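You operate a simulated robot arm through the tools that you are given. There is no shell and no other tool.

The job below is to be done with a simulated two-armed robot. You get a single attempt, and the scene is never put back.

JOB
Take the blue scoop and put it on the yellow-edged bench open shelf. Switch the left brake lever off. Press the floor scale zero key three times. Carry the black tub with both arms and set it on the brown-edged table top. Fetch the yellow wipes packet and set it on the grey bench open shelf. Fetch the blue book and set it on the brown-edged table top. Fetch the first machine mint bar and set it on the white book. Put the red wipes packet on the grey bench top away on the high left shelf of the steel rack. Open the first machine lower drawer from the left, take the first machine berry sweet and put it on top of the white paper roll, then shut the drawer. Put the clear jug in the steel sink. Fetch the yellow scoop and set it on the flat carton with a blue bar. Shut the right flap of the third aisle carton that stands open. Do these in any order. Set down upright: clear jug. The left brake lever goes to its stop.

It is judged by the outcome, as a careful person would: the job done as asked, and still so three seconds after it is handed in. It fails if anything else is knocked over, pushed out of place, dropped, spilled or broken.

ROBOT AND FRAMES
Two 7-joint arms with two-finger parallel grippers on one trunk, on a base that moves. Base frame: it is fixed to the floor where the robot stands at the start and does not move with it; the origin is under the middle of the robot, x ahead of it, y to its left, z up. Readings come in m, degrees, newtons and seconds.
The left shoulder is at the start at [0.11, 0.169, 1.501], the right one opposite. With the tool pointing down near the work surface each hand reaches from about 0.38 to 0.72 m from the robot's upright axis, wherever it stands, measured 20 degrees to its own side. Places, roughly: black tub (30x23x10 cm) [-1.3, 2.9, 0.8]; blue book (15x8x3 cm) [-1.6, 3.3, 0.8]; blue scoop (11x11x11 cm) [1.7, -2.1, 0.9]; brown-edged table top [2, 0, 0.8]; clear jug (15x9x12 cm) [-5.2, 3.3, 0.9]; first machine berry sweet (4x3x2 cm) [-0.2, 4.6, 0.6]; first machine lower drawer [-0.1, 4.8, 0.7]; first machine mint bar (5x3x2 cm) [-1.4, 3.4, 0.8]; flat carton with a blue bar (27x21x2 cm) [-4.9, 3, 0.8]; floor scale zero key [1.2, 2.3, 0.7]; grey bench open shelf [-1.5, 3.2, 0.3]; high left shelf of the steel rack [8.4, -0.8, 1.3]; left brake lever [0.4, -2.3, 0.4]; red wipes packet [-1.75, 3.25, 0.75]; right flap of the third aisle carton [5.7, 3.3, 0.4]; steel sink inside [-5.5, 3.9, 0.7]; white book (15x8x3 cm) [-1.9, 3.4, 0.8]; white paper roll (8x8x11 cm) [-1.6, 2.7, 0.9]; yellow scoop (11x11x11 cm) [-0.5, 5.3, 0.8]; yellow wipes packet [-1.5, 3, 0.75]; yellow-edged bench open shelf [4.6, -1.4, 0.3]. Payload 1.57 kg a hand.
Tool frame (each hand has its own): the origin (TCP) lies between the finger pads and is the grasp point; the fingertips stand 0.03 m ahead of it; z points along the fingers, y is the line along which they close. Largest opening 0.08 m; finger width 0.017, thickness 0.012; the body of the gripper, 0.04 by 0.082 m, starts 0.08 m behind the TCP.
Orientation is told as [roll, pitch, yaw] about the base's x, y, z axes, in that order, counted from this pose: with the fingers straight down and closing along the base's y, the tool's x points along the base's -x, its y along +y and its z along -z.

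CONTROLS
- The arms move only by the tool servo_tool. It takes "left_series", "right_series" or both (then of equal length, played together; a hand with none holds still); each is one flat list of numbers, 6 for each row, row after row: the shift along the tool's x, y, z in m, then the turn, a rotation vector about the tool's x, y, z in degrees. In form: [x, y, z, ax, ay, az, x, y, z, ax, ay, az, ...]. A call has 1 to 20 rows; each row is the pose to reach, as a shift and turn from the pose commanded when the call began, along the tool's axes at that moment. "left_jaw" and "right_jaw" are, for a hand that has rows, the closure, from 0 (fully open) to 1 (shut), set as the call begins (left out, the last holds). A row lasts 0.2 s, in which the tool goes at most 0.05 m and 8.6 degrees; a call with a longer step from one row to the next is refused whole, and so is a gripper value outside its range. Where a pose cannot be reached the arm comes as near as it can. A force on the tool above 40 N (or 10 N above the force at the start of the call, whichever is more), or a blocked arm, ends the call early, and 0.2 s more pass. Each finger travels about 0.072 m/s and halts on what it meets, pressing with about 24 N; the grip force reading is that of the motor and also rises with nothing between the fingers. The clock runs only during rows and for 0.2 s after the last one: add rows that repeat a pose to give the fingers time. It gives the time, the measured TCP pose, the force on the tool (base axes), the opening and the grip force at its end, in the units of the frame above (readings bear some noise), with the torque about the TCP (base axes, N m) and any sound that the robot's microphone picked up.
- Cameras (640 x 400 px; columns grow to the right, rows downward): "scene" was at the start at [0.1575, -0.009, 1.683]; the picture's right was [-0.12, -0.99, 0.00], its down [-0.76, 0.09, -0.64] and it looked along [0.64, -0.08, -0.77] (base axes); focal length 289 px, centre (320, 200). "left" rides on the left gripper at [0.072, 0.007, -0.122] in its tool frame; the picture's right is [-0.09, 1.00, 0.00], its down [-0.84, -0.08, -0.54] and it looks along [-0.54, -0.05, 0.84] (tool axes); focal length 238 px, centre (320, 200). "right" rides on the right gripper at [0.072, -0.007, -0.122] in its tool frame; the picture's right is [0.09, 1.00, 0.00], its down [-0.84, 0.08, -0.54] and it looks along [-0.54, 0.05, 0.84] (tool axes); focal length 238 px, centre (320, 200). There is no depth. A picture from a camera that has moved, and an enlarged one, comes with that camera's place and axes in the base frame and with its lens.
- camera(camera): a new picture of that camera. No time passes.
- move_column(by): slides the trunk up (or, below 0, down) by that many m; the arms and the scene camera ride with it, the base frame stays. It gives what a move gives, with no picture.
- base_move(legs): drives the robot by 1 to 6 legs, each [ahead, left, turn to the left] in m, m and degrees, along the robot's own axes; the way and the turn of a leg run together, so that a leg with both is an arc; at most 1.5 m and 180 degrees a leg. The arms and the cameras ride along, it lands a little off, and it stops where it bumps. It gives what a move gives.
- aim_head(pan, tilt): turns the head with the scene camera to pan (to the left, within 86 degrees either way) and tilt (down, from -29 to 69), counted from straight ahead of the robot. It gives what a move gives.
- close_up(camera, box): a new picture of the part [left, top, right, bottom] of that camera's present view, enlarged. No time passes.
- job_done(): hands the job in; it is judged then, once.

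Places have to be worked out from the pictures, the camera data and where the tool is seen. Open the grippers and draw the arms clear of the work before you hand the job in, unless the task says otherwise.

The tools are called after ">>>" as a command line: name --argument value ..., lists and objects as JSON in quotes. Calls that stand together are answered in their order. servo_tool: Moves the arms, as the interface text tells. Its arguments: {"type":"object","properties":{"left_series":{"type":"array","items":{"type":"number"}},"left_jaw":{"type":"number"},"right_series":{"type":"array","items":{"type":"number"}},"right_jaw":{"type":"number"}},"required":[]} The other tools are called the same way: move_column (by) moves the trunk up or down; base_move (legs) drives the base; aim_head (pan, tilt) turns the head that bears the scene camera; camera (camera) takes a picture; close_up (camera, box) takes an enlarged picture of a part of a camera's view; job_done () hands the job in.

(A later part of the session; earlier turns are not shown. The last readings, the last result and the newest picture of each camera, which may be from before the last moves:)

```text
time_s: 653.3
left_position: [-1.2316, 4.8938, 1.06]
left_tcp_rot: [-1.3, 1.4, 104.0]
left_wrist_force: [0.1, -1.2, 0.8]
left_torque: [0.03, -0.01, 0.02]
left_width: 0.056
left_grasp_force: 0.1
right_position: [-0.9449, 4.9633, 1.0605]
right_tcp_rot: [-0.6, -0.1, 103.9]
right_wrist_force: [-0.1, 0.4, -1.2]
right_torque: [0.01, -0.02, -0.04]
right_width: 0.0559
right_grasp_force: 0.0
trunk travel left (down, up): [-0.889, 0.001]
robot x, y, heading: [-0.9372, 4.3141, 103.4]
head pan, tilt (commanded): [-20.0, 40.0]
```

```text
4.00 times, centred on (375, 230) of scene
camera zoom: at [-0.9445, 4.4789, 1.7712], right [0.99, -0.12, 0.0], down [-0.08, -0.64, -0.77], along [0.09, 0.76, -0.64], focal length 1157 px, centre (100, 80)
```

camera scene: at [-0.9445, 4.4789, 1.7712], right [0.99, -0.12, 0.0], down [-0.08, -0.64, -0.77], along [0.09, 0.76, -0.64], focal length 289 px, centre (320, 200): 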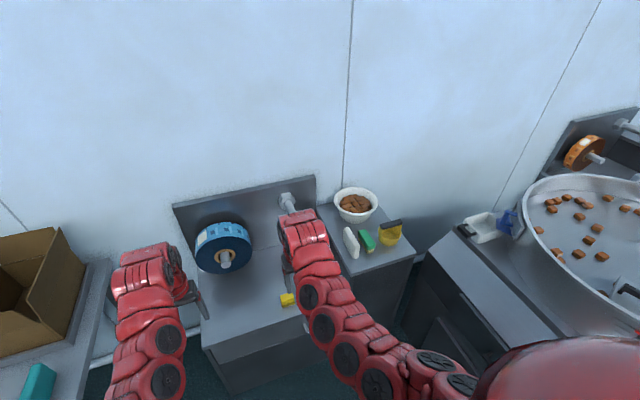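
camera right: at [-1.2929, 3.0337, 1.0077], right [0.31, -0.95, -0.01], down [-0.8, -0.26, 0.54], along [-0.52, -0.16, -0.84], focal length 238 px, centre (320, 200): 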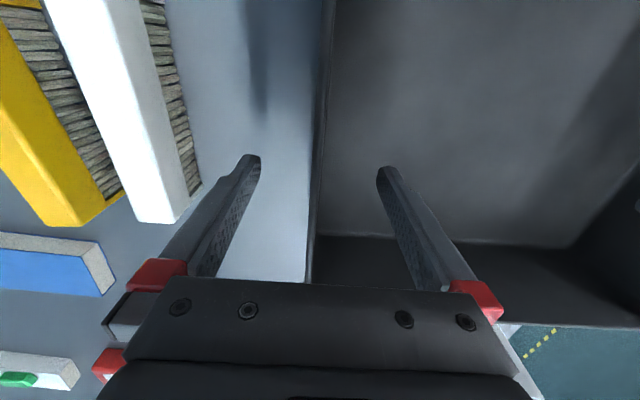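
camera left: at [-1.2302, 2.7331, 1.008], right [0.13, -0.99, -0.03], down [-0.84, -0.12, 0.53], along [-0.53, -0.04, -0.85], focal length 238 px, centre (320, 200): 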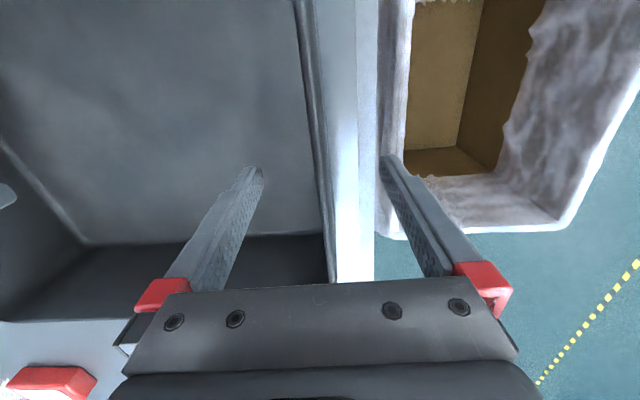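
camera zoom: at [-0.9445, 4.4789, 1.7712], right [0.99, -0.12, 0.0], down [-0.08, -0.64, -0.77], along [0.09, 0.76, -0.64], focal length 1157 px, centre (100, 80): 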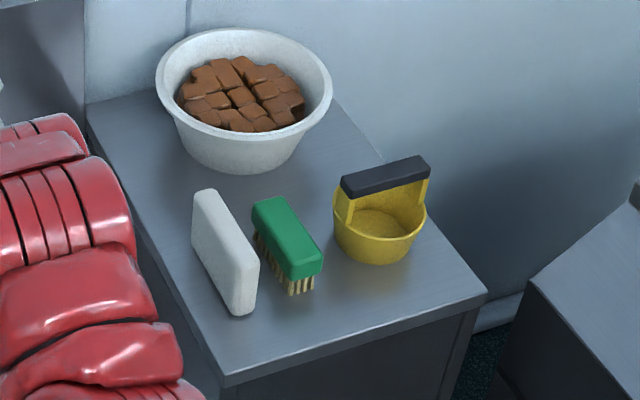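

Scoop's bail bar: centre (−0.527, 5.350), top z 0.871, lying along u. I tuck the left hand away from the tape holder, then move diagonally to stand before the side cabinet.

>>> servo_tool --left_series '[0.0, 0.02, 0.04, 0, 0, 0, 0.02, 0.04, 0.08, 0, 0, 0, 0.05, 0.06, 0.11, 0, 0, 0, 0.08, 0.08, 0.14, 0, 0, 0, 0.11, 0.1, 0.17, 0, 0, 0, 0.14, 0.1, 0.2, 0, 0, 0]'

>>> base_move --legs '[[0.22, -0.31, -1.4]]'

>>> servo_tool --right_series '[0, -0.01, 0, 0, 0, 8, 0, -0.02, 0, 0, 0, 16, 0, -0.03, 0, 0, 0, 24, 0, -0.04, 0, 0, 0, 32, 0, -0.05, 0, 0, 0, 40, 0, -0.06, 0, 0, 0, 48, 0, -0.07, 0, 0, 0, 56, 0, -0.08, 0, 0, 0, 64, 0, -0.09, 0, 0, 0, 72, 0, -0.1, 0, 0, 0, 80, 0, -0.11, 0, 0, 0, 88, 0, -0.12, 0, 0, 0, 91]'

>>> camera --camera "right"

>>> camera --camera "scene"

```text
time_s: 654.7
left_position: [-1.2872, 4.7297, 0.8641]
left_tcp_rot: [-1.2, 1.4, 103.9]
left_wrist_force: [-0.2, 0.1, 0.5]
left_torque: [0.0, -0.01, 0.01]
left_width: 0.056
left_grasp_force: 0.0
right_position: [-0.945, 4.9633, 1.061]
right_tcp_rot: [-0.6, -0.1, 103.8]
right_wrist_force: [-0.1, -0.5, -0.2]
right_torque: [0.02, -0.01, 0.0]
right_width: 0.0561
right_grasp_force: 0.2
trunk travel left (down, up): [-0.889, 0.001]
robot x, y, heading: [-0.9374, 4.3168, 103.4]
head pan, tilt (commanded): [-20.0, 40.0]
```

```text
time_s: 657.1
left_position: [-1.0273, 5.0183, 0.8622]
left_tcp_rot: [-1.4, 1.3, 102.7]
left_wrist_force: [0.1, 0.7, 0.2]
left_torque: [0.02, -0.01, 0.01]
left_width: 0.056
left_grasp_force: 0.0
right_position: [-0.6792, 5.2439, 1.0602]
right_tcp_rot: [-0.6, -0.2, 102.5]
right_wrist_force: [-0.4, -0.4, -0.4]
right_torque: [0.0, -0.01, -0.01]
right_width: 0.0562
right_grasp_force: 0.0
trunk travel left (down, up): [-0.889, 0.001]
robot x, y, heading: [-0.6833, 4.593, 101.8]
head pan, tilt (commanded): [-20.0, 40.0]
```

```text
time_s: 659.7
left_position: [-1.0258, 5.0186, 0.8625]
left_tcp_rot: [-1.4, 1.3, 102.7]
left_wrist_force: [0.0, 0.3, 0.1]
left_torque: [0.0, -0.01, 0.0]
left_width: 0.0559
left_grasp_force: 0.0
right_position: [-0.5603, 5.2708, 1.062]
right_tcp_rot: [0.2, -0.5, 11.4]
right_wrist_force: [-1.1, 0.0, 0.6]
right_torque: [0.02, 0.04, -0.02]
right_width: 0.0562
right_grasp_force: 0.1
trunk travel left (down, up): [-0.889, 0.001]
robot x, y, heading: [-0.6811, 4.5944, 102.0]
head pan, tilt (commanded): [-20.0, 40.0]
```

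```text
taken
camera right: at [-0.6319, 5.2506, 1.1824], right [-0.29, 0.96, 0.0], down [0.8, 0.24, 0.55], along [0.53, 0.16, -0.83], focal length 238 px, centre (320, 200)
```

right: 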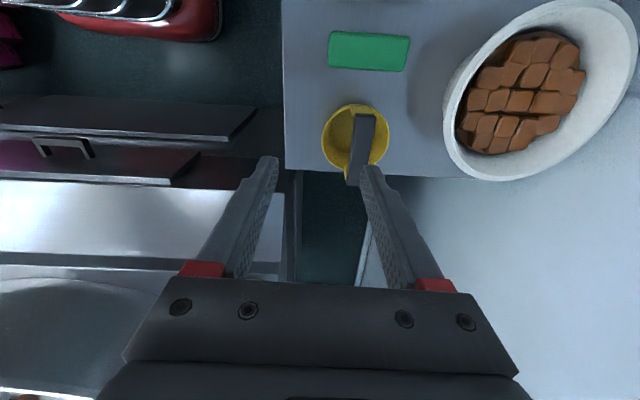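

```text
taken
camera scene: at [-0.6887, 4.7599, 1.7712], right [0.99, -0.14, 0.0], down [-0.09, -0.64, -0.77], along [0.11, 0.76, -0.64], focal length 289 px, centre (320, 200)
```

scene: 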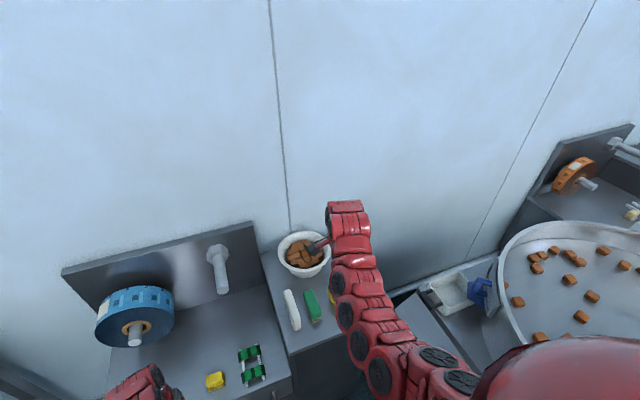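

The bar is slightly ahead/right of the tool. I raise the right hand and shift it above the bar, tuck the left hand back, then lower the trunk 0.25 m.

>>> servo_tool --left_series '[0.02, 0, 0, 0, 0, 0, 0.04, 0, 0, 0, 0, 0, 0.06, 0, 0, 0, 0, 0, 0.08, 0, 0, 0, 0, 0]' --right_series '[-0.012, 0.018, -0.035, 0, 0, 0, -0.024, 0.036, -0.07, 0, 0, 0, -0.036, 0.054, -0.1, 0, 0, 0, -0.0487, 0.0713, -0.125, 0, 0, 0]' --right_jaw 0.35

>>> move_column --by -0.25

>>> camera --camera "right"

>>> camera --camera "scene"

```text
time_s: 660.7
left_position: [-1.0087, 4.9408, 0.865]
left_tcp_rot: [-1.3, 1.2, 102.6]
left_wrist_force: [1.1, 0.3, 0.1]
left_torque: [-0.07, 0.02, 0.02]
left_width: 0.0559
left_grasp_force: 0.1
right_position: [-0.5257, 5.3477, 1.1889]
right_tcp_rot: [0.3, -0.6, 11.4]
right_wrist_force: [-0.3, 0.3, 0.0]
right_torque: [-0.02, -0.01, 0.0]
right_width: 0.052
right_grasp_force: 0.2
trunk travel left (down, up): [-0.889, 0.001]
robot x, y, heading: [-0.684, 4.5981, 102.0]
head pan, tilt (commanded): [-20.0, 40.0]
```

```text
time_s: 663.3
left_position: [-1.0086, 4.9423, 0.6154]
left_tcp_rot: [-1.3, 1.3, 102.7]
left_wrist_force: [-0.2, 0.0, -0.8]
left_torque: [0.05, 0.0, -0.01]
left_width: 0.0558
left_grasp_force: 0.1
right_position: [-0.5274, 5.3496, 0.9368]
right_tcp_rot: [0.2, -0.6, 11.5]
right_wrist_force: [0.0, -0.8, 0.1]
right_torque: [-0.01, 0.03, 0.03]
right_width: 0.052
right_grasp_force: 0.0
trunk travel left (down, up): [-0.639, 0.251]
robot x, y, heading: [-0.6827, 4.5963, 101.8]
head pan, tilt (commanded): [-20.0, 40.0]
```

```text
taken
camera right: at [-0.5985, 5.3284, 1.058], right [-0.29, 0.96, 0.0], down [0.8, 0.24, 0.55], along [0.53, 0.16, -0.83], focal length 238 px, centre (320, 200)
```

right: 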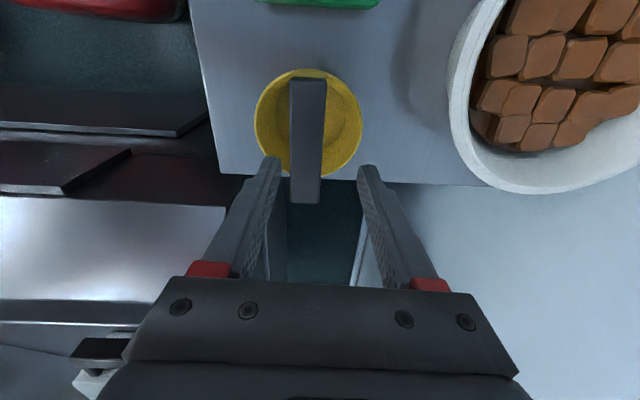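

```text
taken
camera scene: at [-0.6889, 4.7597, 1.5212], right [0.99, -0.14, 0.0], down [-0.09, -0.64, -0.77], along [0.11, 0.76, -0.64], focal length 289 px, centre (320, 200)
```

scene: 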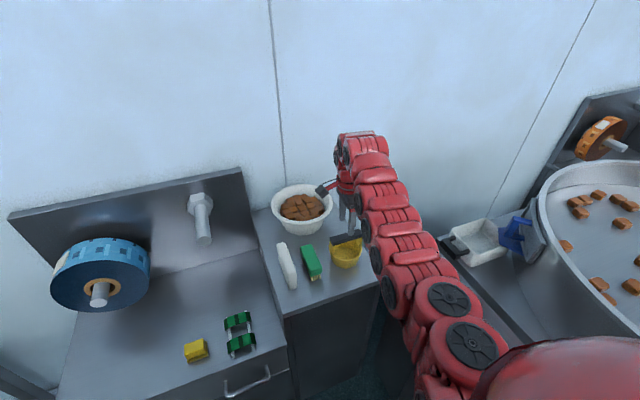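

The bar is ~11 mm off in y. I correct and descend to straddle it, then grip.

>>> servo_tool --right_series '[0.007, -0.011, 0, 0, 0, 0, 0.007, -0.011, 0.03, 0, 0, 0, 0.007, -0.011, 0.06, 0, 0, 0, 0.007, -0.011, 0.077, 0, 0, 0, 0.007, -0.011, 0.077, 0, 0, 0]'

>>> camera --camera "right"

>>> servo_tool --right_series '[0, 0, 0, 0, 0, 0, 0, 0, 0, 0, 0, 0, 0, 0, 0, 0, 0, 0]' --right_jaw 1

>>> servo_tool --right_series '[0, 0, -0.03, 0, 0, 0, 0, 0, -0.07, 0, 0, 0, 0, 0, -0.11, 0, 0, 0, 0, 0, -0.15, 0, 0, 0]'

>>> camera --camera "right"

```text
time_s: 664.5
left_position: [-1.0091, 4.9429, 0.6152]
left_tcp_rot: [-1.4, 1.3, 102.6]
left_wrist_force: [-0.1, -0.1, 1.0]
left_torque: [0.0, 0.02, -0.04]
left_width: 0.0559
left_grasp_force: 0.2
right_position: [-0.5308, 5.3376, 0.8582]
right_tcp_rot: [0.1, -0.6, 11.4]
right_wrist_force: [-0.4, 0.3, 0.3]
right_torque: [0.01, 0.03, 0.01]
right_width: 0.0521
right_grasp_force: 0.1
trunk travel left (down, up): [-0.639, 0.251]
robot x, y, heading: [-0.6864, 4.597, 101.9]
head pan, tilt (commanded): [-20.0, 40.0]
```

```text
taken
camera right: at [-0.6031, 5.3174, 0.98], right [-0.29, 0.96, 0.0], down [0.8, 0.24, 0.55], along [0.53, 0.16, -0.83], focal length 238 px, centre (320, 200)
```

right: 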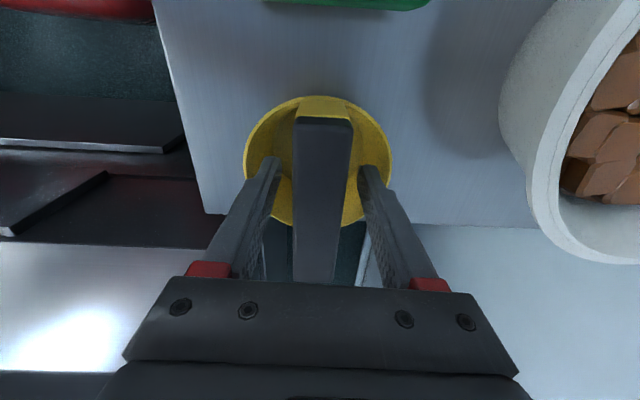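

```text
time_s: 665.3
left_position: [-1.0089, 4.9431, 0.6151]
left_tcp_rot: [-1.2, 1.3, 102.8]
left_wrist_force: [-0.6, 0.5, -0.6]
left_torque: [-0.03, 0.0, 0.04]
left_width: 0.0558
left_grasp_force: 0.0
right_position: [-0.5323, 5.3375, 0.8594]
right_tcp_rot: [0.2, -0.6, 11.6]
right_wrist_force: [0.2, 0.2, 0.7]
right_torque: [-0.01, -0.01, 0.0]
right_width: 0.0253
right_grasp_force: 23.9
trunk travel left (down, up): [-0.639, 0.251]
robot x, y, heading: [-0.682, 4.5993, 101.7]
head pan, tilt (commanded): [-20.0, 40.0]
```

```text
time_s: 666.3
left_position: [-1.0092, 4.9427, 0.6164]
left_tcp_rot: [-1.3, 1.3, 102.7]
left_wrist_force: [-0.2, -0.3, -0.6]
left_torque: [-0.02, -0.01, 0.02]
left_width: 0.0563
left_grasp_force: 0.1
right_position: [-0.5312, 5.3355, 1.0081]
right_tcp_rot: [0.2, -0.8, 11.5]
right_wrist_force: [-1.0, 0.3, -1.0]
right_torque: [0.01, 0.04, -0.03]
right_width: 0.0253
right_grasp_force: 23.7
trunk travel left (down, up): [-0.639, 0.251]
robot x, y, heading: [-0.6848, 4.5952, 101.7]
head pan, tilt (commanded): [-20.0, 40.0]
```

```text
taken
camera right: at [-0.6027, 5.3154, 1.1295], right [-0.29, 0.96, 0.0], down [0.8, 0.24, 0.55], along [0.53, 0.16, -0.83], focal length 238 px, centre (320, 200)
```

right: 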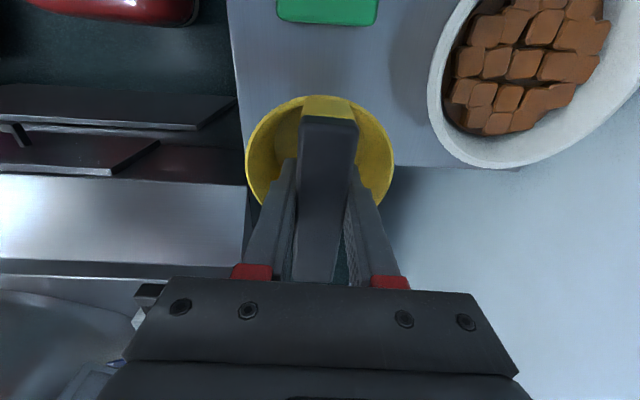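

Scoop secured. I raise the trunk, back out of the corridor, and head around toward the green bench.

>>> move_column --by 0.24

>>> base_move --legs '[[-0.22, 0.3, 0.3], [-1.2, 0, 0], [-1.0, -0.12, 0], [-1.0, 0, 0], [-0.75, 0, 0]]'

>>> base_move --legs '[[0, 0, 90], [1.3, 0, 0], [1.2, 0, 0]]'

>>> aim_head --pan -20 --tilt 25

>>> camera --camera "scene"

```text
time_s: 668.8
left_position: [-1.0084, 4.942, 0.854]
left_tcp_rot: [-1.3, 1.4, 102.7]
left_wrist_force: [0.0, -0.1, 0.0]
left_torque: [0.0, 0.01, 0.03]
left_width: 0.0558
left_grasp_force: 0.1
right_position: [-0.532, 5.3361, 1.2479]
right_tcp_rot: [0.1, -0.6, 11.5]
right_wrist_force: [0.7, 0.0, -0.7]
right_torque: [-0.03, 0.0, -0.01]
right_width: 0.0248
right_grasp_force: 24.4
trunk travel left (down, up): [-0.879, 0.011]
robot x, y, heading: [-0.6887, 4.5963, 101.8]
head pan, tilt (commanded): [-20.0, 40.0]
```

```text
time_s: 689.9
left_position: [-0.3278, 0.867, 0.8548]
left_tcp_rot: [-1.4, 1.3, 101.4]
left_wrist_force: [-0.6, 0.0, 0.4]
left_torque: [0.0, -0.03, 0.05]
left_width: 0.0562
left_grasp_force: 0.0
right_position: [0.1587, 1.2511, 1.2486]
right_tcp_rot: [0.1, -0.7, 10.1]
right_wrist_force: [-0.1, -0.1, -0.5]
right_torque: [-0.01, 0.01, 0.01]
right_width: 0.0252
right_grasp_force: 24.4
trunk travel left (down, up): [-0.879, 0.011]
robot x, y, heading: [-0.0121, 0.516, 100.5]
head pan, tilt (commanded): [-20.0, 40.0]
```

```text
time_s: 705.8
left_position: [-2.8318, -0.1469, 0.8557]
left_tcp_rot: [-1.3, 1.3, -171.2]
left_wrist_force: [-0.5, -0.1, -0.7]
left_torque: [-0.03, -0.03, 0.04]
left_width: 0.0561
left_grasp_force: 0.1
right_position: [-3.1913, 0.3553, 1.2478]
right_tcp_rot: [0.3, -0.6, 97.6]
right_wrist_force: [0.5, 0.7, -1.4]
right_torque: [0.0, -0.02, 0.0]
right_width: 0.0253
right_grasp_force: 24.0
trunk travel left (down, up): [-0.879, 0.011]
robot x, y, heading: [-2.465, 0.1521, -172.0]
head pan, tilt (commanded): [-20.0, 40.0]
```

```text
time_s: 706.6
left_position: [-2.8329, -0.148, 0.8553]
left_tcp_rot: [-1.2, 1.4, -171.3]
left_wrist_force: [0.3, 0.6, 0.1]
left_torque: [0.03, 0.0, 0.01]
left_width: 0.0562
left_grasp_force: 0.0
right_position: [-3.1923, 0.3553, 1.2482]
right_tcp_rot: [0.0, -0.5, 97.6]
right_wrist_force: [-0.1, 0.7, -0.6]
right_torque: [0.01, 0.04, -0.01]
right_width: 0.0252
right_grasp_force: 23.9
trunk travel left (down, up): [-0.879, 0.011]
robot x, y, heading: [-2.4637, 0.1504, -172.0]
head pan, tilt (commanded): [-20.0, 25.0]
```

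```text
taken
camera scene: at [-2.635, 0.1601, 1.7844], right [0.21, 0.98, 0.0], down [0.41, -0.09, -0.91], along [-0.89, 0.19, -0.42], focal length 289 px, centre (320, 200)
```

scene: 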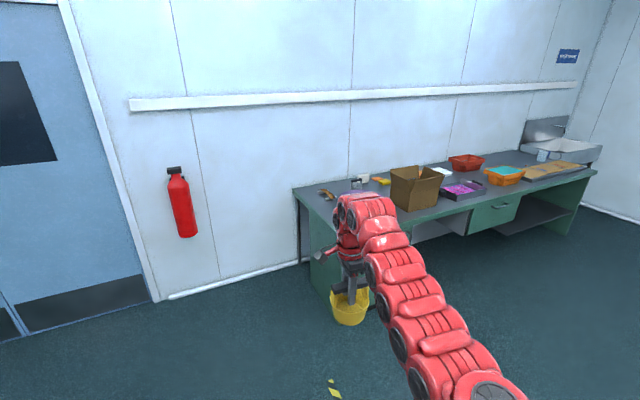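

>>> base_move --legs '[[0, 0, -86], [1.3, 0, 0], [1.3, 0, 0], [0, 0, 90]]'

>>> aim_head --pan -10 --tilt 30

>>> camera --camera "scene"

```text
time_s: 726.6
left_position: [-3.3706, 2.334, 0.8558]
left_tcp_rot: [-1.3, 1.4, -165.7]
left_wrist_force: [-0.2, 0.7, 0.7]
left_torque: [0.05, 0.02, 0.0]
left_width: 0.0562
left_grasp_force: 0.0
right_position: [-3.7783, 2.8002, 1.2484]
right_tcp_rot: [0.1, -0.5, 103.1]
right_wrist_force: [-0.7, 0.7, -1.3]
right_torque: [0.02, -0.01, -0.01]
right_width: 0.0252
right_grasp_force: 23.8
trunk travel left (down, up): [-0.879, 0.011]
robot x, y, heading: [-3.0366, 2.6671, -166.3]
head pan, tilt (commanded): [-20.0, 25.0]
```

```text
time_s: 727.4
left_position: [-3.3701, 2.3338, 0.8552]
left_tcp_rot: [-1.3, 1.5, -165.7]
left_wrist_force: [0.2, 0.3, 0.0]
left_torque: [-0.02, 0.01, 0.0]
left_width: 0.056
left_grasp_force: 0.0
right_position: [-3.778, 2.8002, 1.2482]
right_tcp_rot: [0.0, -0.7, 103.2]
right_wrist_force: [-0.1, -0.4, -0.6]
right_torque: [0.0, 0.0, -0.04]
right_width: 0.0251
right_grasp_force: 24.4
trunk travel left (down, up): [-0.879, 0.011]
robot x, y, heading: [-3.0328, 2.6688, -166.6]
head pan, tilt (commanded): [-10.0, 30.0]
```

```text
taken
camera scene: at [-3.2021, 2.6434, 1.7765], right [-0.06, 1.0, 0.0], down [0.5, 0.03, -0.87], along [-0.86, -0.05, -0.5], focal length 289 px, centre (320, 200)
```

scene: 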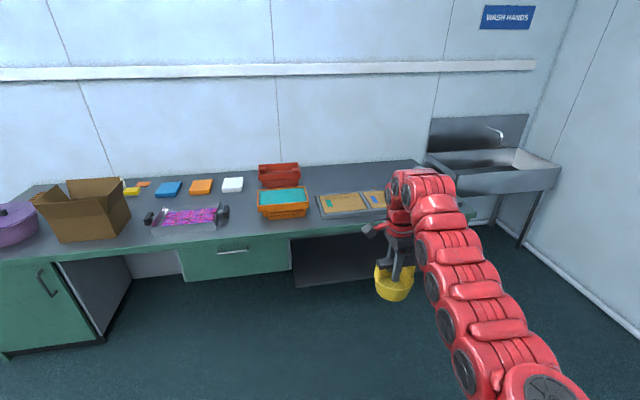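

>>> close_up --camera "scene" --box '[300, 110, 570, 260]'

```text
2.37 times, centred on (435, 185) of scene
camera zoom: at [-3.2021, 2.6434, 1.7765], right [-0.06, 1.0, 0.0], down [0.5, 0.03, -0.87], along [-0.86, -0.05, -0.5], focal length 686 px, centre (47, 236)
```

zoom: 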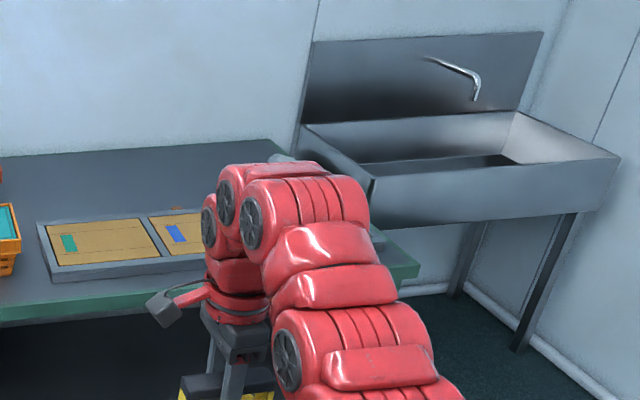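

>>> base_move --legs '[[0.6, -0.3, -1.4]]'

>>> aim_head --pan -5 --tilt 35

>>> camera --camera "scene"

>>> camera --camera "right"

```text
time_s: 731.1
left_position: [-4.0359, 2.5057, 0.8562]
left_tcp_rot: [-1.2, 1.4, -166.9]
left_wrist_force: [0.5, 0.4, -0.2]
left_torque: [-0.01, 0.0, -0.02]
left_width: 0.056
left_grasp_force: 0.1
right_position: [-4.4331, 2.9802, 1.248]
right_tcp_rot: [0.0, -0.6, 101.9]
right_wrist_force: [-0.4, 0.0, -1.7]
right_torque: [-0.01, 0.02, -0.02]
right_width: 0.0253
right_grasp_force: 24.6
trunk travel left (down, up): [-0.879, 0.011]
robot x, y, heading: [-3.6894, 2.8333, -167.8]
head pan, tilt (commanded): [-10.0, 30.0]
```

```text
time_s: 731.8
left_position: [-4.0367, 2.5064, 0.854]
left_tcp_rot: [-1.3, 1.3, -166.9]
left_wrist_force: [-0.5, -0.6, 0.4]
left_torque: [0.01, 0.04, 0.02]
left_width: 0.056
left_grasp_force: 0.1
right_position: [-4.4334, 2.9793, 1.2484]
right_tcp_rot: [0.0, -0.5, 102.0]
right_wrist_force: [-0.6, -0.5, -0.3]
right_torque: [-0.05, -0.01, -0.01]
right_width: 0.0254
right_grasp_force: 24.0
trunk travel left (down, up): [-0.879, 0.011]
robot x, y, heading: [-3.6967, 2.8345, -167.7]
head pan, tilt (commanded): [-5.0, 35.0]
```

```text
taken
camera scene: at [-3.8591, 2.8044, 1.7687], right [-0.13, 0.99, 0.0], down [0.57, 0.07, -0.82], along [-0.81, -0.1, -0.57], focal length 289 px, centre (320, 200)
```

scene: 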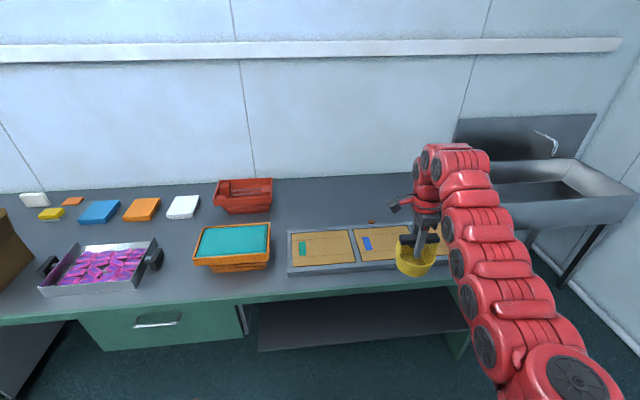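

```text
taken
camera right: at [-4.4131, 2.9116, 1.3688], right [-0.96, -0.3, 0.0], down [-0.25, 0.8, 0.55], along [-0.16, 0.53, -0.84], focal length 238 px, centre (320, 200)
```

right: 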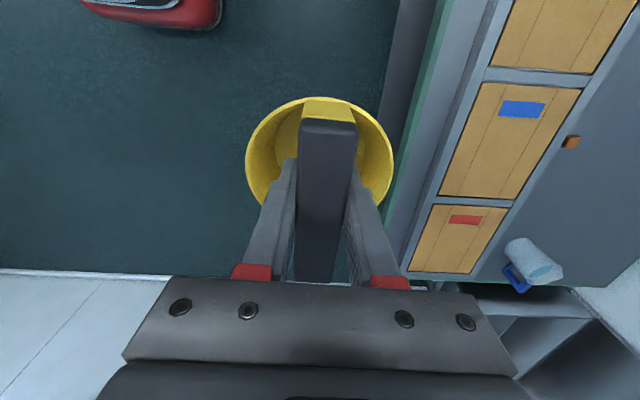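

The right camera shows the flat carton with the blue bar centred at about (−4.90, 2.98). I raise the left hand a little and move in so the scoop comes over that carton.

>>> servo_tool --left_series '[0, 0, -0.04, 0, 0, 0, 0, 0, -0.08, 0, 0, 0, 0, 0, -0.12, 0, 0, 0]'

>>> base_move --legs '[[0.47, -0.1, -0.3]]'

>>> camera --camera "right"

>>> camera --camera "scene"

```text
time_s: 732.6
left_position: [-4.0394, 2.5032, 0.9748]
left_tcp_rot: [-1.5, 1.3, -167.1]
left_wrist_force: [-0.5, 0.2, 0.1]
left_torque: [0.02, 0.02, -0.04]
left_width: 0.0557
left_grasp_force: 0.1
right_position: [-4.4333, 2.9802, 1.2484]
right_tcp_rot: [0.1, -0.6, 101.9]
right_wrist_force: [-0.3, -0.1, -1.6]
right_torque: [-0.02, 0.02, 0.01]
right_width: 0.0248
right_grasp_force: 23.7
trunk travel left (down, up): [-0.879, 0.011]
robot x, y, heading: [-3.691, 2.8333, -167.8]
head pan, tilt (commanded): [-5.0, 35.0]
```

```text
time_s: 735.4
left_position: [-4.5131, 2.5003, 0.9745]
left_tcp_rot: [-1.3, 1.3, -166.7]
left_wrist_force: [0.4, -0.3, 0.1]
left_torque: [0.01, 0.0, -0.02]
left_width: 0.056
left_grasp_force: 0.0
right_position: [-4.9095, 2.9781, 1.2488]
right_tcp_rot: [0.2, -0.6, 102.0]
right_wrist_force: [0.3, -0.4, -0.8]
right_torque: [0.0, -0.01, -0.03]
right_width: 0.0254
right_grasp_force: 23.4
trunk travel left (down, up): [-0.879, 0.011]
robot x, y, heading: [-4.167, 2.8309, -167.8]
head pan, tilt (commanded): [-5.0, 35.0]
```

```text
taken
camera right: at [-4.8879, 2.9096, 1.3695], right [-0.96, -0.3, 0.0], down [-0.25, 0.8, 0.55], along [-0.16, 0.53, -0.83], focal length 238 px, centre (320, 200)
```

right: 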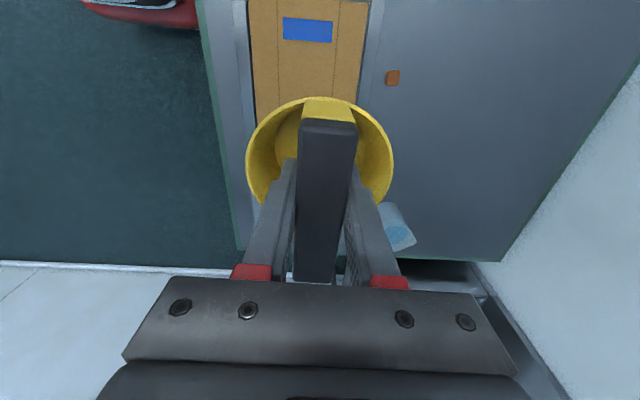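

```text
taken
camera scene: at [-4.3334, 2.8029, 1.7689], right [-0.13, 0.99, 0.0], down [0.57, 0.07, -0.82], along [-0.81, -0.1, -0.57], focal length 289 px, centre (320, 200)
```

scene: 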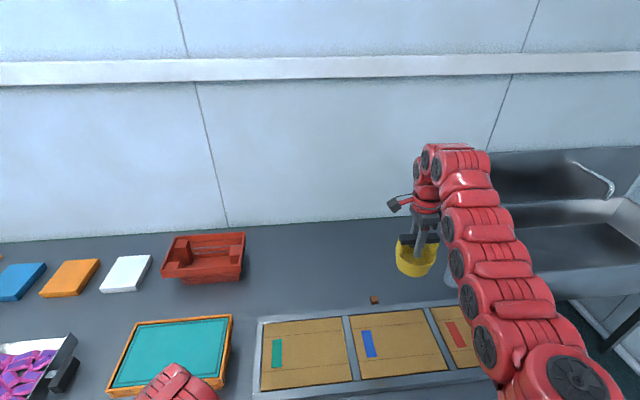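

The scoop hangs over the blue-bar carton. I lower it with the arm toward the carton, stopping short.

>>> servo_tool --right_series '[-0.003, 0, 0.043, 0, 0, 0, -0.006, 0, 0.086, 0, 0, 0, -0.01, 0, 0.129, 0, 0, 0, -0.01, 0, 0.172, 0, 0, 0, -0.01, 0, 0.215, 0, 0, 0, -0.01, 0, 0.258, 0, 0, 0, -0.01, 0, 0.295, 0, 0, 0, -0.01, 0, 0.295, 0, 0, 0]'

>>> camera --camera "scene"

>>> camera --camera "right"

```text
time_s: 737.2
left_position: [-4.5127, 2.5013, 0.9754]
left_tcp_rot: [-1.3, 1.3, -166.9]
left_wrist_force: [0.5, -0.1, 0.0]
left_torque: [0.02, 0.0, -0.05]
left_width: 0.056
left_grasp_force: 0.1
right_position: [-4.8843, 2.9902, 0.9637]
right_tcp_rot: [0.0, -0.6, 102.0]
right_wrist_force: [0.3, 0.2, 0.2]
right_torque: [0.01, -0.03, 0.02]
right_width: 0.025
right_grasp_force: 24.8
right hand out of reach, approached as far as the arm can: row 6, 7, 8
trunk travel left (down, up): [-0.879, 0.011]
robot x, y, heading: [-4.169, 2.8303, -167.6]
head pan, tilt (commanded): [-5.0, 35.0]
```

```text
taken
camera scene: at [-4.3347, 2.8027, 1.7686], right [-0.13, 0.99, 0.0], down [0.57, 0.07, -0.82], along [-0.81, -0.1, -0.57], focal length 289 px, centre (320, 200)
```

scene: 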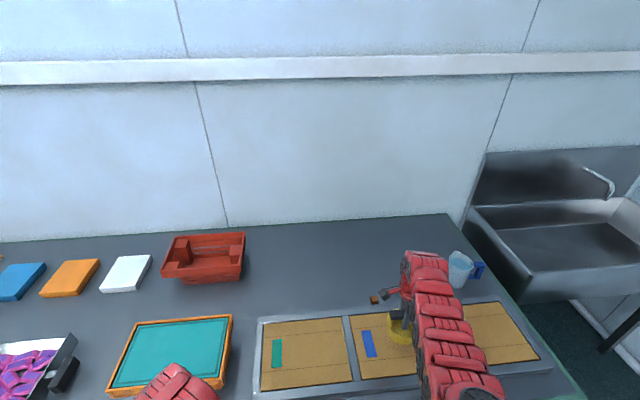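

```text
taken
camera right: at [-4.8638, 2.9222, 1.0835], right [-0.96, -0.3, 0.0], down [-0.25, 0.8, 0.55], along [-0.16, 0.53, -0.83], focal length 238 px, centre (320, 200)
```

right: 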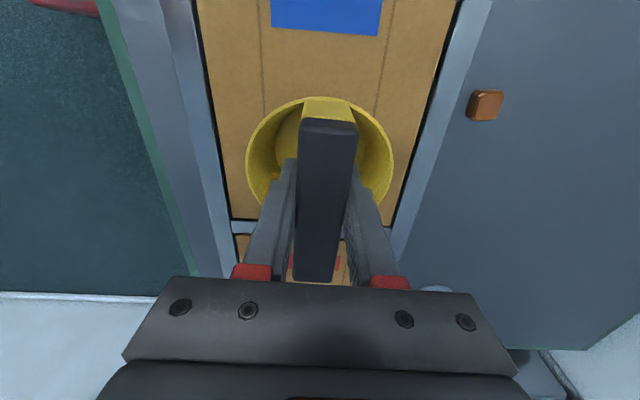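

>>> move_column --by -0.03

>>> move_column --by -0.008

>>> close_up --camera "scene" --box '[340, 280, 470, 380]'

```text
time_s: 738.0
left_position: [-4.5143, 2.5024, 0.9453]
left_tcp_rot: [-1.3, 1.4, -166.8]
left_wrist_force: [0.3, -0.5, 0.2]
left_torque: [0.0, 0.02, 0.0]
left_width: 0.056
left_grasp_force: 0.1
right_position: [-4.8838, 2.9916, 0.9333]
right_tcp_rot: [0.1, -0.6, 102.0]
right_wrist_force: [-0.8, -0.2, -1.0]
right_torque: [-0.02, 0.02, 0.0]
right_width: 0.0252
right_grasp_force: 23.9
trunk travel left (down, up): [-0.849, 0.041]
robot x, y, heading: [-4.1689, 2.8323, -167.6]
head pan, tilt (commanded): [-5.0, 35.0]
```

```text
time_s: 738.5
left_position: [-4.5151, 2.5016, 0.9373]
left_tcp_rot: [-1.3, 1.3, -166.8]
left_wrist_force: [0.9, -0.5, 0.0]
left_torque: [0.02, 0.03, 0.0]
left_width: 0.0559
left_grasp_force: 0.1
right_position: [-4.8852, 2.9913, 0.9251]
right_tcp_rot: [0.1, -0.7, 102.0]
right_wrist_force: [-0.5, 0.7, 0.5]
right_torque: [0.0, 0.02, -0.02]
right_width: 0.0252
right_grasp_force: 24.5
trunk travel left (down, up): [-0.841, 0.049]
robot x, y, heading: [-4.1689, 2.8316, -167.5]
head pan, tilt (commanded): [-5.0, 35.0]
```

```text
4.00 times, centred on (405, 330) of scene
camera zoom: at [-4.3343, 2.8029, 1.7307], right [-0.13, 0.99, 0.0], down [0.57, 0.07, -0.82], along [-0.81, -0.1, -0.57], focal length 1157 px, centre (-20, -320)
```

zoom: 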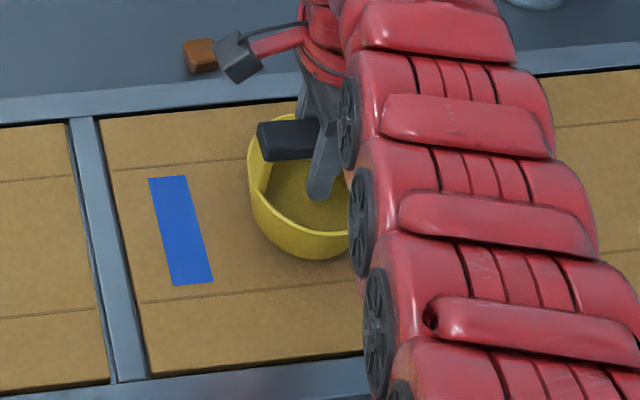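

>>> move_column --by -0.006

>>> move_column --by -0.006

```text
time_s: 739.1
left_position: [-4.5145, 2.5015, 0.9316]
left_tcp_rot: [-1.4, 1.4, -166.9]
left_wrist_force: [0.2, 0.6, 0.7]
left_torque: [-0.02, -0.06, 0.0]
left_width: 0.0561
left_grasp_force: 0.1
right_position: [-4.8849, 2.9908, 0.9181]
right_tcp_rot: [0.1, -0.7, 102.0]
right_wrist_force: [0.2, -0.4, -0.8]
right_torque: [0.0, 0.01, 0.01]
right_width: 0.0252
right_grasp_force: 24.2
trunk travel left (down, up): [-0.835, 0.055]
robot x, y, heading: [-4.1687, 2.8332, -167.5]
head pan, tilt (commanded): [-5.0, 35.0]
```

```text
time_s: 739.6
left_position: [-4.5125, 2.5013, 0.9255]
left_tcp_rot: [-1.5, 1.2, -167.0]
left_wrist_force: [-0.3, -0.2, 0.1]
left_torque: [-0.03, 0.01, -0.04]
left_width: 0.0559
left_grasp_force: 0.0
right_position: [-4.8848, 2.9902, 0.9155]
right_tcp_rot: [0.3, -0.6, 102.0]
right_wrist_force: [0.3, -0.9, 16.5]
right_torque: [0.29, 0.08, 0.0]
right_width: 0.0254
right_grasp_force: 24.5
trunk travel left (down, up): [-0.829, 0.061]
robot x, y, heading: [-4.168, 2.8321, -167.8]
head pan, tilt (commanded): [-5.0, 35.0]
```

Contact (16 N). I open to 5 cm and lift straight up.

>>> servo_tool --right_series '[0, 0, 0, 0, 0, 0, 0, 0, 0, 0, 0, 0, 0, 0, 0, 0, 0, 0]' --right_jaw 0.35

>>> servo_tool --right_series '[0, 0, -0.04, 0, 0, 0, 0, 0, -0.08, 0, 0, 0, 0, 0, -0.12, 0, 0, 0, 0, 0, -0.16, 0, 0, 0, 0, 0, -0.2, 0, 0, 0]'

>>> camera --camera "right"

>>> camera --camera "scene"

```text
time_s: 740.4
left_position: [-4.5144, 2.5016, 0.9251]
left_tcp_rot: [-1.4, 1.2, -166.8]
left_wrist_force: [0.1, 0.5, 0.7]
left_torque: [-0.02, -0.01, 0.03]
left_width: 0.0561
left_grasp_force: 0.1
right_position: [-4.8852, 2.9917, 0.9123]
right_tcp_rot: [0.1, -0.5, 102.0]
right_wrist_force: [-0.3, -0.3, -0.7]
right_torque: [0.02, 0.0, 0.03]
right_width: 0.0518
right_grasp_force: 0.0
trunk travel left (down, up): [-0.829, 0.061]
robot x, y, heading: [-4.1702, 2.8301, -167.8]
head pan, tilt (commanded): [-5.0, 35.0]
```

```text
time_s: 741.6
left_position: [-4.5135, 2.5021, 0.9245]
left_tcp_rot: [-1.3, 1.2, -166.9]
left_wrist_force: [-0.8, 0.2, 0.0]
left_torque: [0.01, -0.02, -0.01]
left_width: 0.0558
left_grasp_force: 0.1
right_position: [-4.8827, 2.9916, 1.1149]
right_tcp_rot: [0.2, -0.5, 101.9]
right_wrist_force: [-0.2, 0.2, -0.4]
right_torque: [-0.01, 0.02, 0.01]
right_width: 0.0521
right_grasp_force: 0.1
trunk travel left (down, up): [-0.829, 0.061]
robot x, y, heading: [-4.1705, 2.8335, -167.7]
head pan, tilt (commanded): [-5.0, 35.0]
```

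```text
taken
camera right: at [-4.8612, 2.9226, 1.2357], right [-0.96, -0.3, 0.0], down [-0.25, 0.8, 0.55], along [-0.16, 0.52, -0.84], focal length 238 px, centre (320, 200)
```

right: 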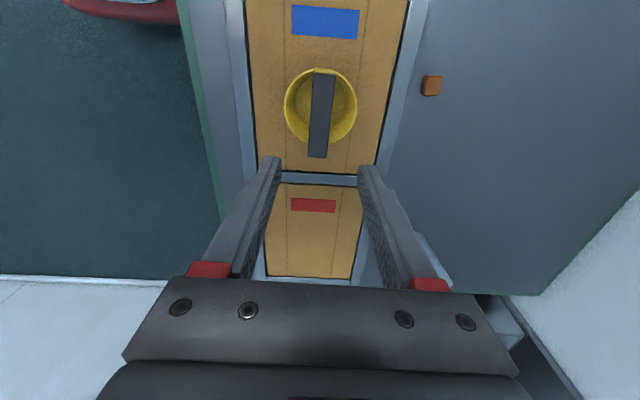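

```text
taken
camera scene: at [-4.3336, 2.8032, 1.7188], right [-0.13, 0.99, 0.0], down [0.57, 0.07, -0.82], along [-0.81, -0.1, -0.57], focal length 289 px, centre (320, 200)
```

scene: 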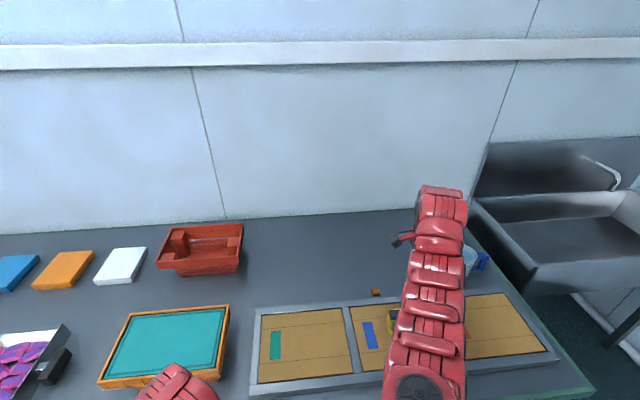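

The scoop stands on the blue-bar carton. Now the jug: I swing the right hand aside and look closely at jug and sink.

>>> base_move --legs '[[-0.3, 0, 0]]'

>>> aim_head --pan -25 --tilt 35

>>> camera --camera "scene"

```text
time_s: 743.7
left_position: [-4.2225, 2.566, 0.9248]
left_tcp_rot: [-1.3, 1.4, -167.1]
left_wrist_force: [0.2, 0.3, -0.7]
left_torque: [0.02, 0.01, 0.01]
left_width: 0.056
left_grasp_force: 0.0
right_position: [-4.5894, 3.0583, 1.1133]
right_tcp_rot: [0.0, -0.6, 101.6]
right_wrist_force: [-0.1, 0.1, 0.4]
right_torque: [-0.03, 0.01, -0.01]
right_width: 0.0519
right_grasp_force: 0.1
trunk travel left (down, up): [-0.829, 0.061]
robot x, y, heading: [-3.8779, 2.8985, -167.8]
head pan, tilt (commanded): [-5.0, 35.0]
```

```text
time_s: 744.5
left_position: [-4.223, 2.5669, 0.9251]
left_tcp_rot: [-1.3, 1.3, -167.2]
left_wrist_force: [-0.1, 0.2, -0.2]
left_torque: [0.0, -0.01, 0.01]
left_width: 0.0561
left_grasp_force: 0.1
right_position: [-4.5877, 3.0589, 1.1135]
right_tcp_rot: [0.2, -0.5, 101.6]
right_wrist_force: [0.0, -0.6, -0.4]
right_torque: [0.02, -0.04, -0.02]
right_width: 0.0519
right_grasp_force: 0.0
trunk travel left (down, up): [-0.829, 0.061]
robot x, y, heading: [-3.876, 2.8995, -168.2]
head pan, tilt (commanded): [-25.0, 35.0]
```

```text
taken
camera scene: at [-4.0388, 2.8978, 1.7188], right [0.22, 0.97, 0.0], down [0.56, -0.13, -0.82], along [-0.8, 0.18, -0.57], focal length 289 px, centre (320, 200)
```

scene: 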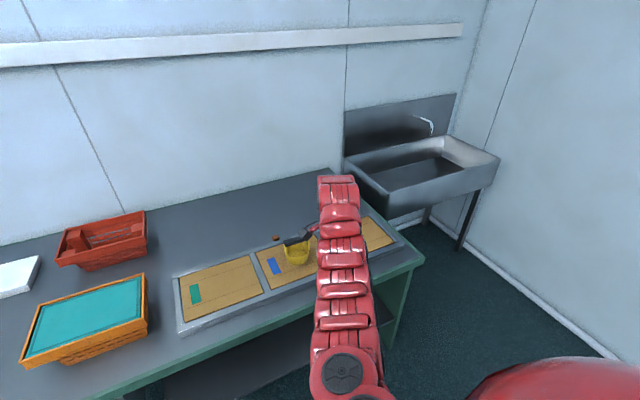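

>>> base_move --legs '[[0, -0.65, 0]]'

>>> aim_head --pan 5 --tilt 38

>>> camera --camera "scene"

```text
time_s: 748.1
left_position: [-4.3561, 3.1967, 0.9252]
left_tcp_rot: [-1.3, 1.3, -166.7]
left_wrist_force: [-0.9, -0.4, -0.1]
left_torque: [0.01, 0.0, 0.0]
left_width: 0.056
left_grasp_force: 0.1
right_position: [-4.726, 3.6853, 1.114]
right_tcp_rot: [0.0, -0.7, 102.1]
right_wrist_force: [0.1, -0.3, 0.4]
right_torque: [-0.02, -0.01, -0.03]
right_width: 0.0518
right_grasp_force: 0.0
trunk travel left (down, up): [-0.829, 0.061]
robot x, y, heading: [-4.0126, 3.5269, -167.4]
head pan, tilt (commanded): [-25.0, 35.0]
```

```text
time_s: 749.1
left_position: [-4.356, 3.1963, 0.9256]
left_tcp_rot: [-1.3, 1.3, -166.7]
left_wrist_force: [-0.8, 0.2, -0.1]
left_torque: [0.05, -0.01, 0.01]
left_width: 0.056
left_grasp_force: 0.0
right_position: [-4.727, 3.6849, 1.1136]
right_tcp_rot: [0.1, -0.6, 102.1]
right_wrist_force: [0.6, 1.3, 0.7]
right_torque: [-0.02, 0.01, 0.01]
right_width: 0.0523
right_grasp_force: 0.0
trunk travel left (down, up): [-0.829, 0.061]
robot x, y, heading: [-4.0105, 3.5274, -167.5]
head pan, tilt (commanded): [5.0, 38.0]
```

```text
taken
camera scene: at [-4.1722, 3.4829, 1.7142], right [-0.3, 0.95, 0.0], down [0.59, 0.18, -0.79], along [-0.75, -0.24, -0.62], focal length 289 px, centre (320, 200)
```

scene: 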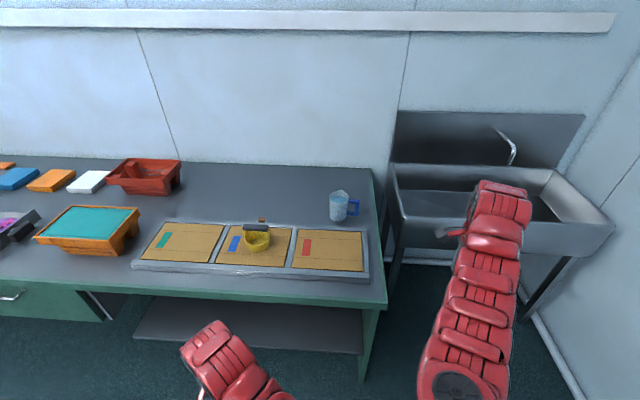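

Now both jug and sink are in view. I enlarge them.

>>> close_up --camera "scene" --box '[310, 170, 390, 240]'

>>> close_up --camera "scene" --box '[380, 100, 620, 270]'

```text
5.71 times, centred on (350, 205) of scene
camera zoom: at [-4.1722, 3.4829, 1.7142], right [-0.3, 0.95, 0.0], down [0.59, 0.18, -0.79], along [-0.75, -0.24, -0.62], focal length 1653 px, centre (149, 171)
```

zoom: 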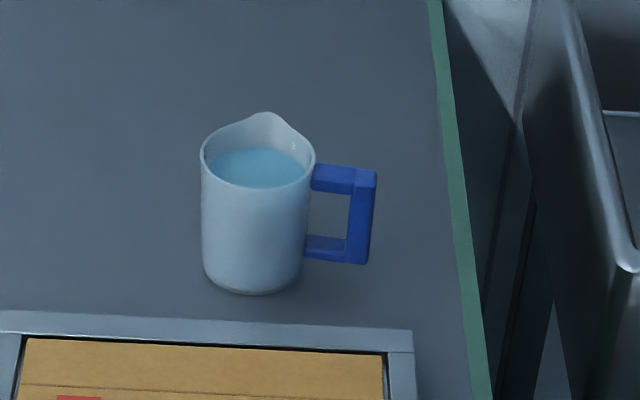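

```text
2.35 times, centred on (500, 185) of scene
camera zoom: at [-4.1722, 3.4829, 1.7142], right [-0.3, 0.95, 0.0], down [0.59, 0.18, -0.79], along [-0.75, -0.24, -0.62], focal length 681 px, centre (-104, 235)
```

zoom: 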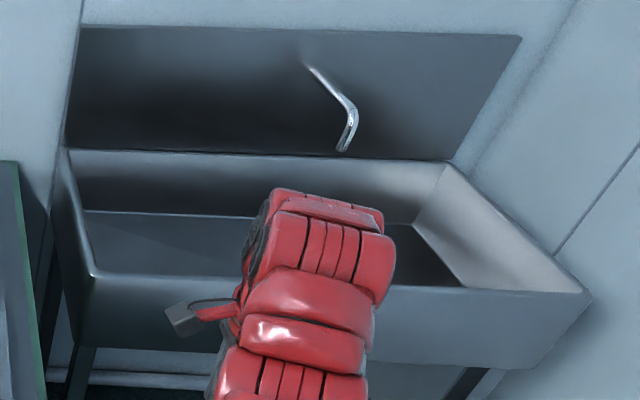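

The jug is full of water, so it must stay level. I'll pinch its rim wall on the −v side with fingers pitched steeply (≈55°). First I yaw the right hand back and set that pitch.

>>> servo_tool --right_series '[0, 0, 0, 0, 0, -8, 0, 0, 0, 0, 0, -16, 0, 0, 0, 0, 0, -24, 0, 0, 0, 0, 0, -32, 0, 0, 0, 0, 0, -40, 0, 0, 0, 0, 0, -48, 0, 0, 0, 0, 0, -56, 0, 0, 0, 0, 0, -64, 0, 0, 0, 0, 0, -72, 0, 0, 0, 0, 0, -80, 0, 0, 0, 0, 0, -88, 0, 0, 0, 0, 0, -90]' --right_jaw 0.3

>>> servo_tool --right_series '[0, 0, 0, 0, -7, 0, 0, 0, 0, 0, -14, 0, 0, 0, 0, 0, -21, 0, 0, 0, 0, 0, -28, 0, 0, 0, 0, 0, -35, 0]'

>>> camera --camera "scene"

```text
time_s: 751.7
left_position: [-4.3573, 3.1963, 0.9252]
left_tcp_rot: [-1.2, 1.3, -166.7]
left_wrist_force: [0.3, 0.3, 0.2]
left_torque: [0.02, -0.02, 0.02]
left_width: 0.056
left_grasp_force: 0.1
right_position: [-4.7261, 3.6832, 1.1142]
right_tcp_rot: [-0.6, -0.1, -167.8]
right_wrist_force: [0.1, -0.1, -0.1]
right_torque: [-0.02, 0.02, -0.02]
right_width: 0.056
right_grasp_force: 0.1
trunk travel left (down, up): [-0.829, 0.061]
robot x, y, heading: [-4.0114, 3.5251, -167.4]
head pan, tilt (commanded): [5.0, 38.0]
```

```text
time_s: 752.9
left_position: [-4.3553, 3.1967, 0.9253]
left_tcp_rot: [-1.3, 1.3, -166.8]
left_wrist_force: [0.3, 0.1, 0.4]
left_torque: [-0.03, 0.02, 0.01]
left_width: 0.0563
left_grasp_force: 0.0
right_position: [-4.7255, 3.6848, 1.115]
right_tcp_rot: [-0.5, -35.3, -167.5]
right_wrist_force: [-0.1, 0.0, -0.4]
right_torque: [-0.03, -0.01, 0.02]
right_width: 0.0561
right_grasp_force: 0.0
trunk travel left (down, up): [-0.829, 0.061]
robot x, y, heading: [-4.0125, 3.5278, -167.3]
head pan, tilt (commanded): [5.0, 38.0]
```

```text
taken
camera scene: at [-4.1716, 3.4843, 1.7143], right [-0.3, 0.95, 0.0], down [0.59, 0.18, -0.79], along [-0.75, -0.24, -0.62], focal length 289 px, centre (320, 200)
```

scene: 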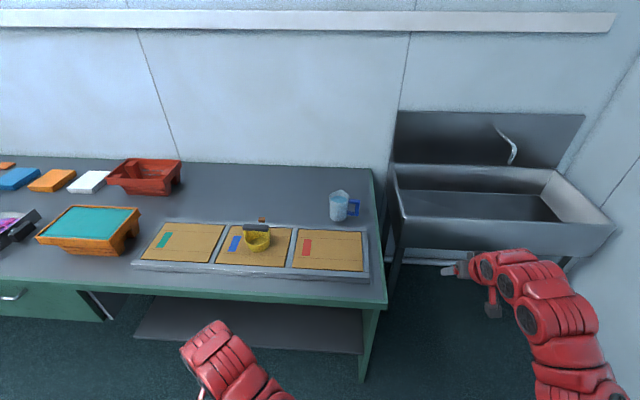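

>>> base_move --legs '[[0.4, 0.23, -0.7]]'

>>> camera --camera "scene"

>>> camera --camera "right"

```text
time_s: 755.6
left_position: [-4.6952, 2.8899, 0.9258]
left_tcp_rot: [-1.3, 1.3, -167.4]
left_wrist_force: [-0.3, 1.0, 0.1]
left_torque: [-0.02, 0.02, -0.01]
left_width: 0.0558
left_grasp_force: 0.1
right_position: [-5.0596, 3.3829, 1.1145]
right_tcp_rot: [-0.7, -35.2, -168.2]
right_wrist_force: [-0.5, -0.2, 0.3]
right_torque: [0.03, -0.02, -0.02]
right_width: 0.0558
right_grasp_force: 0.2
trunk travel left (down, up): [-0.829, 0.061]
robot x, y, heading: [-4.3469, 3.2162, -168.2]
head pan, tilt (commanded): [5.0, 38.0]
```

```text
taken
camera scene: at [-4.5078, 3.1748, 1.7142], right [-0.29, 0.96, 0.0], down [0.59, 0.18, -0.79], along [-0.75, -0.23, -0.62], focal length 289 px, centre (320, 200)
```

scene: 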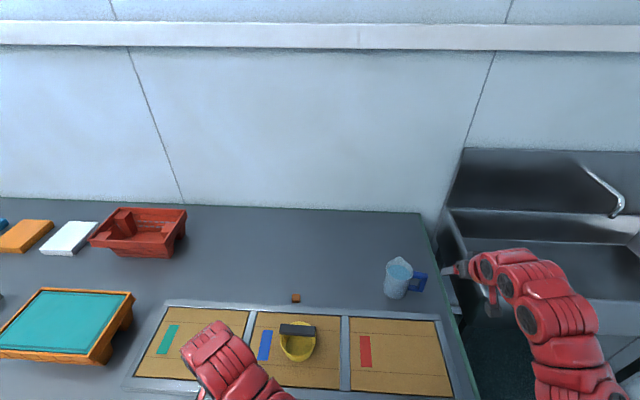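

```text
taken
camera right: at [-4.9351, 3.4157, 1.172], right [0.27, -0.96, -0.06], down [-0.35, -0.16, 0.92], along [-0.9, -0.23, -0.38], focal length 238 px, centre (320, 200)
```

right: 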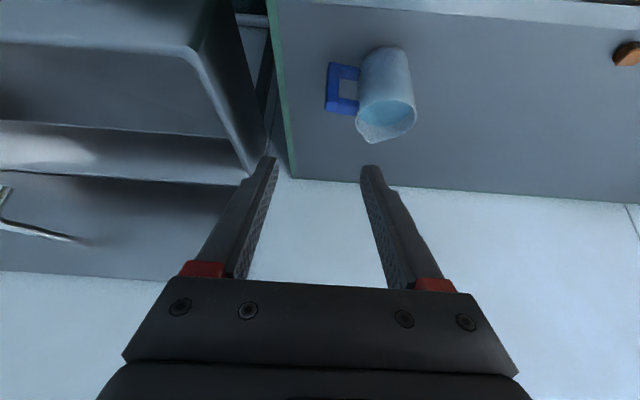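

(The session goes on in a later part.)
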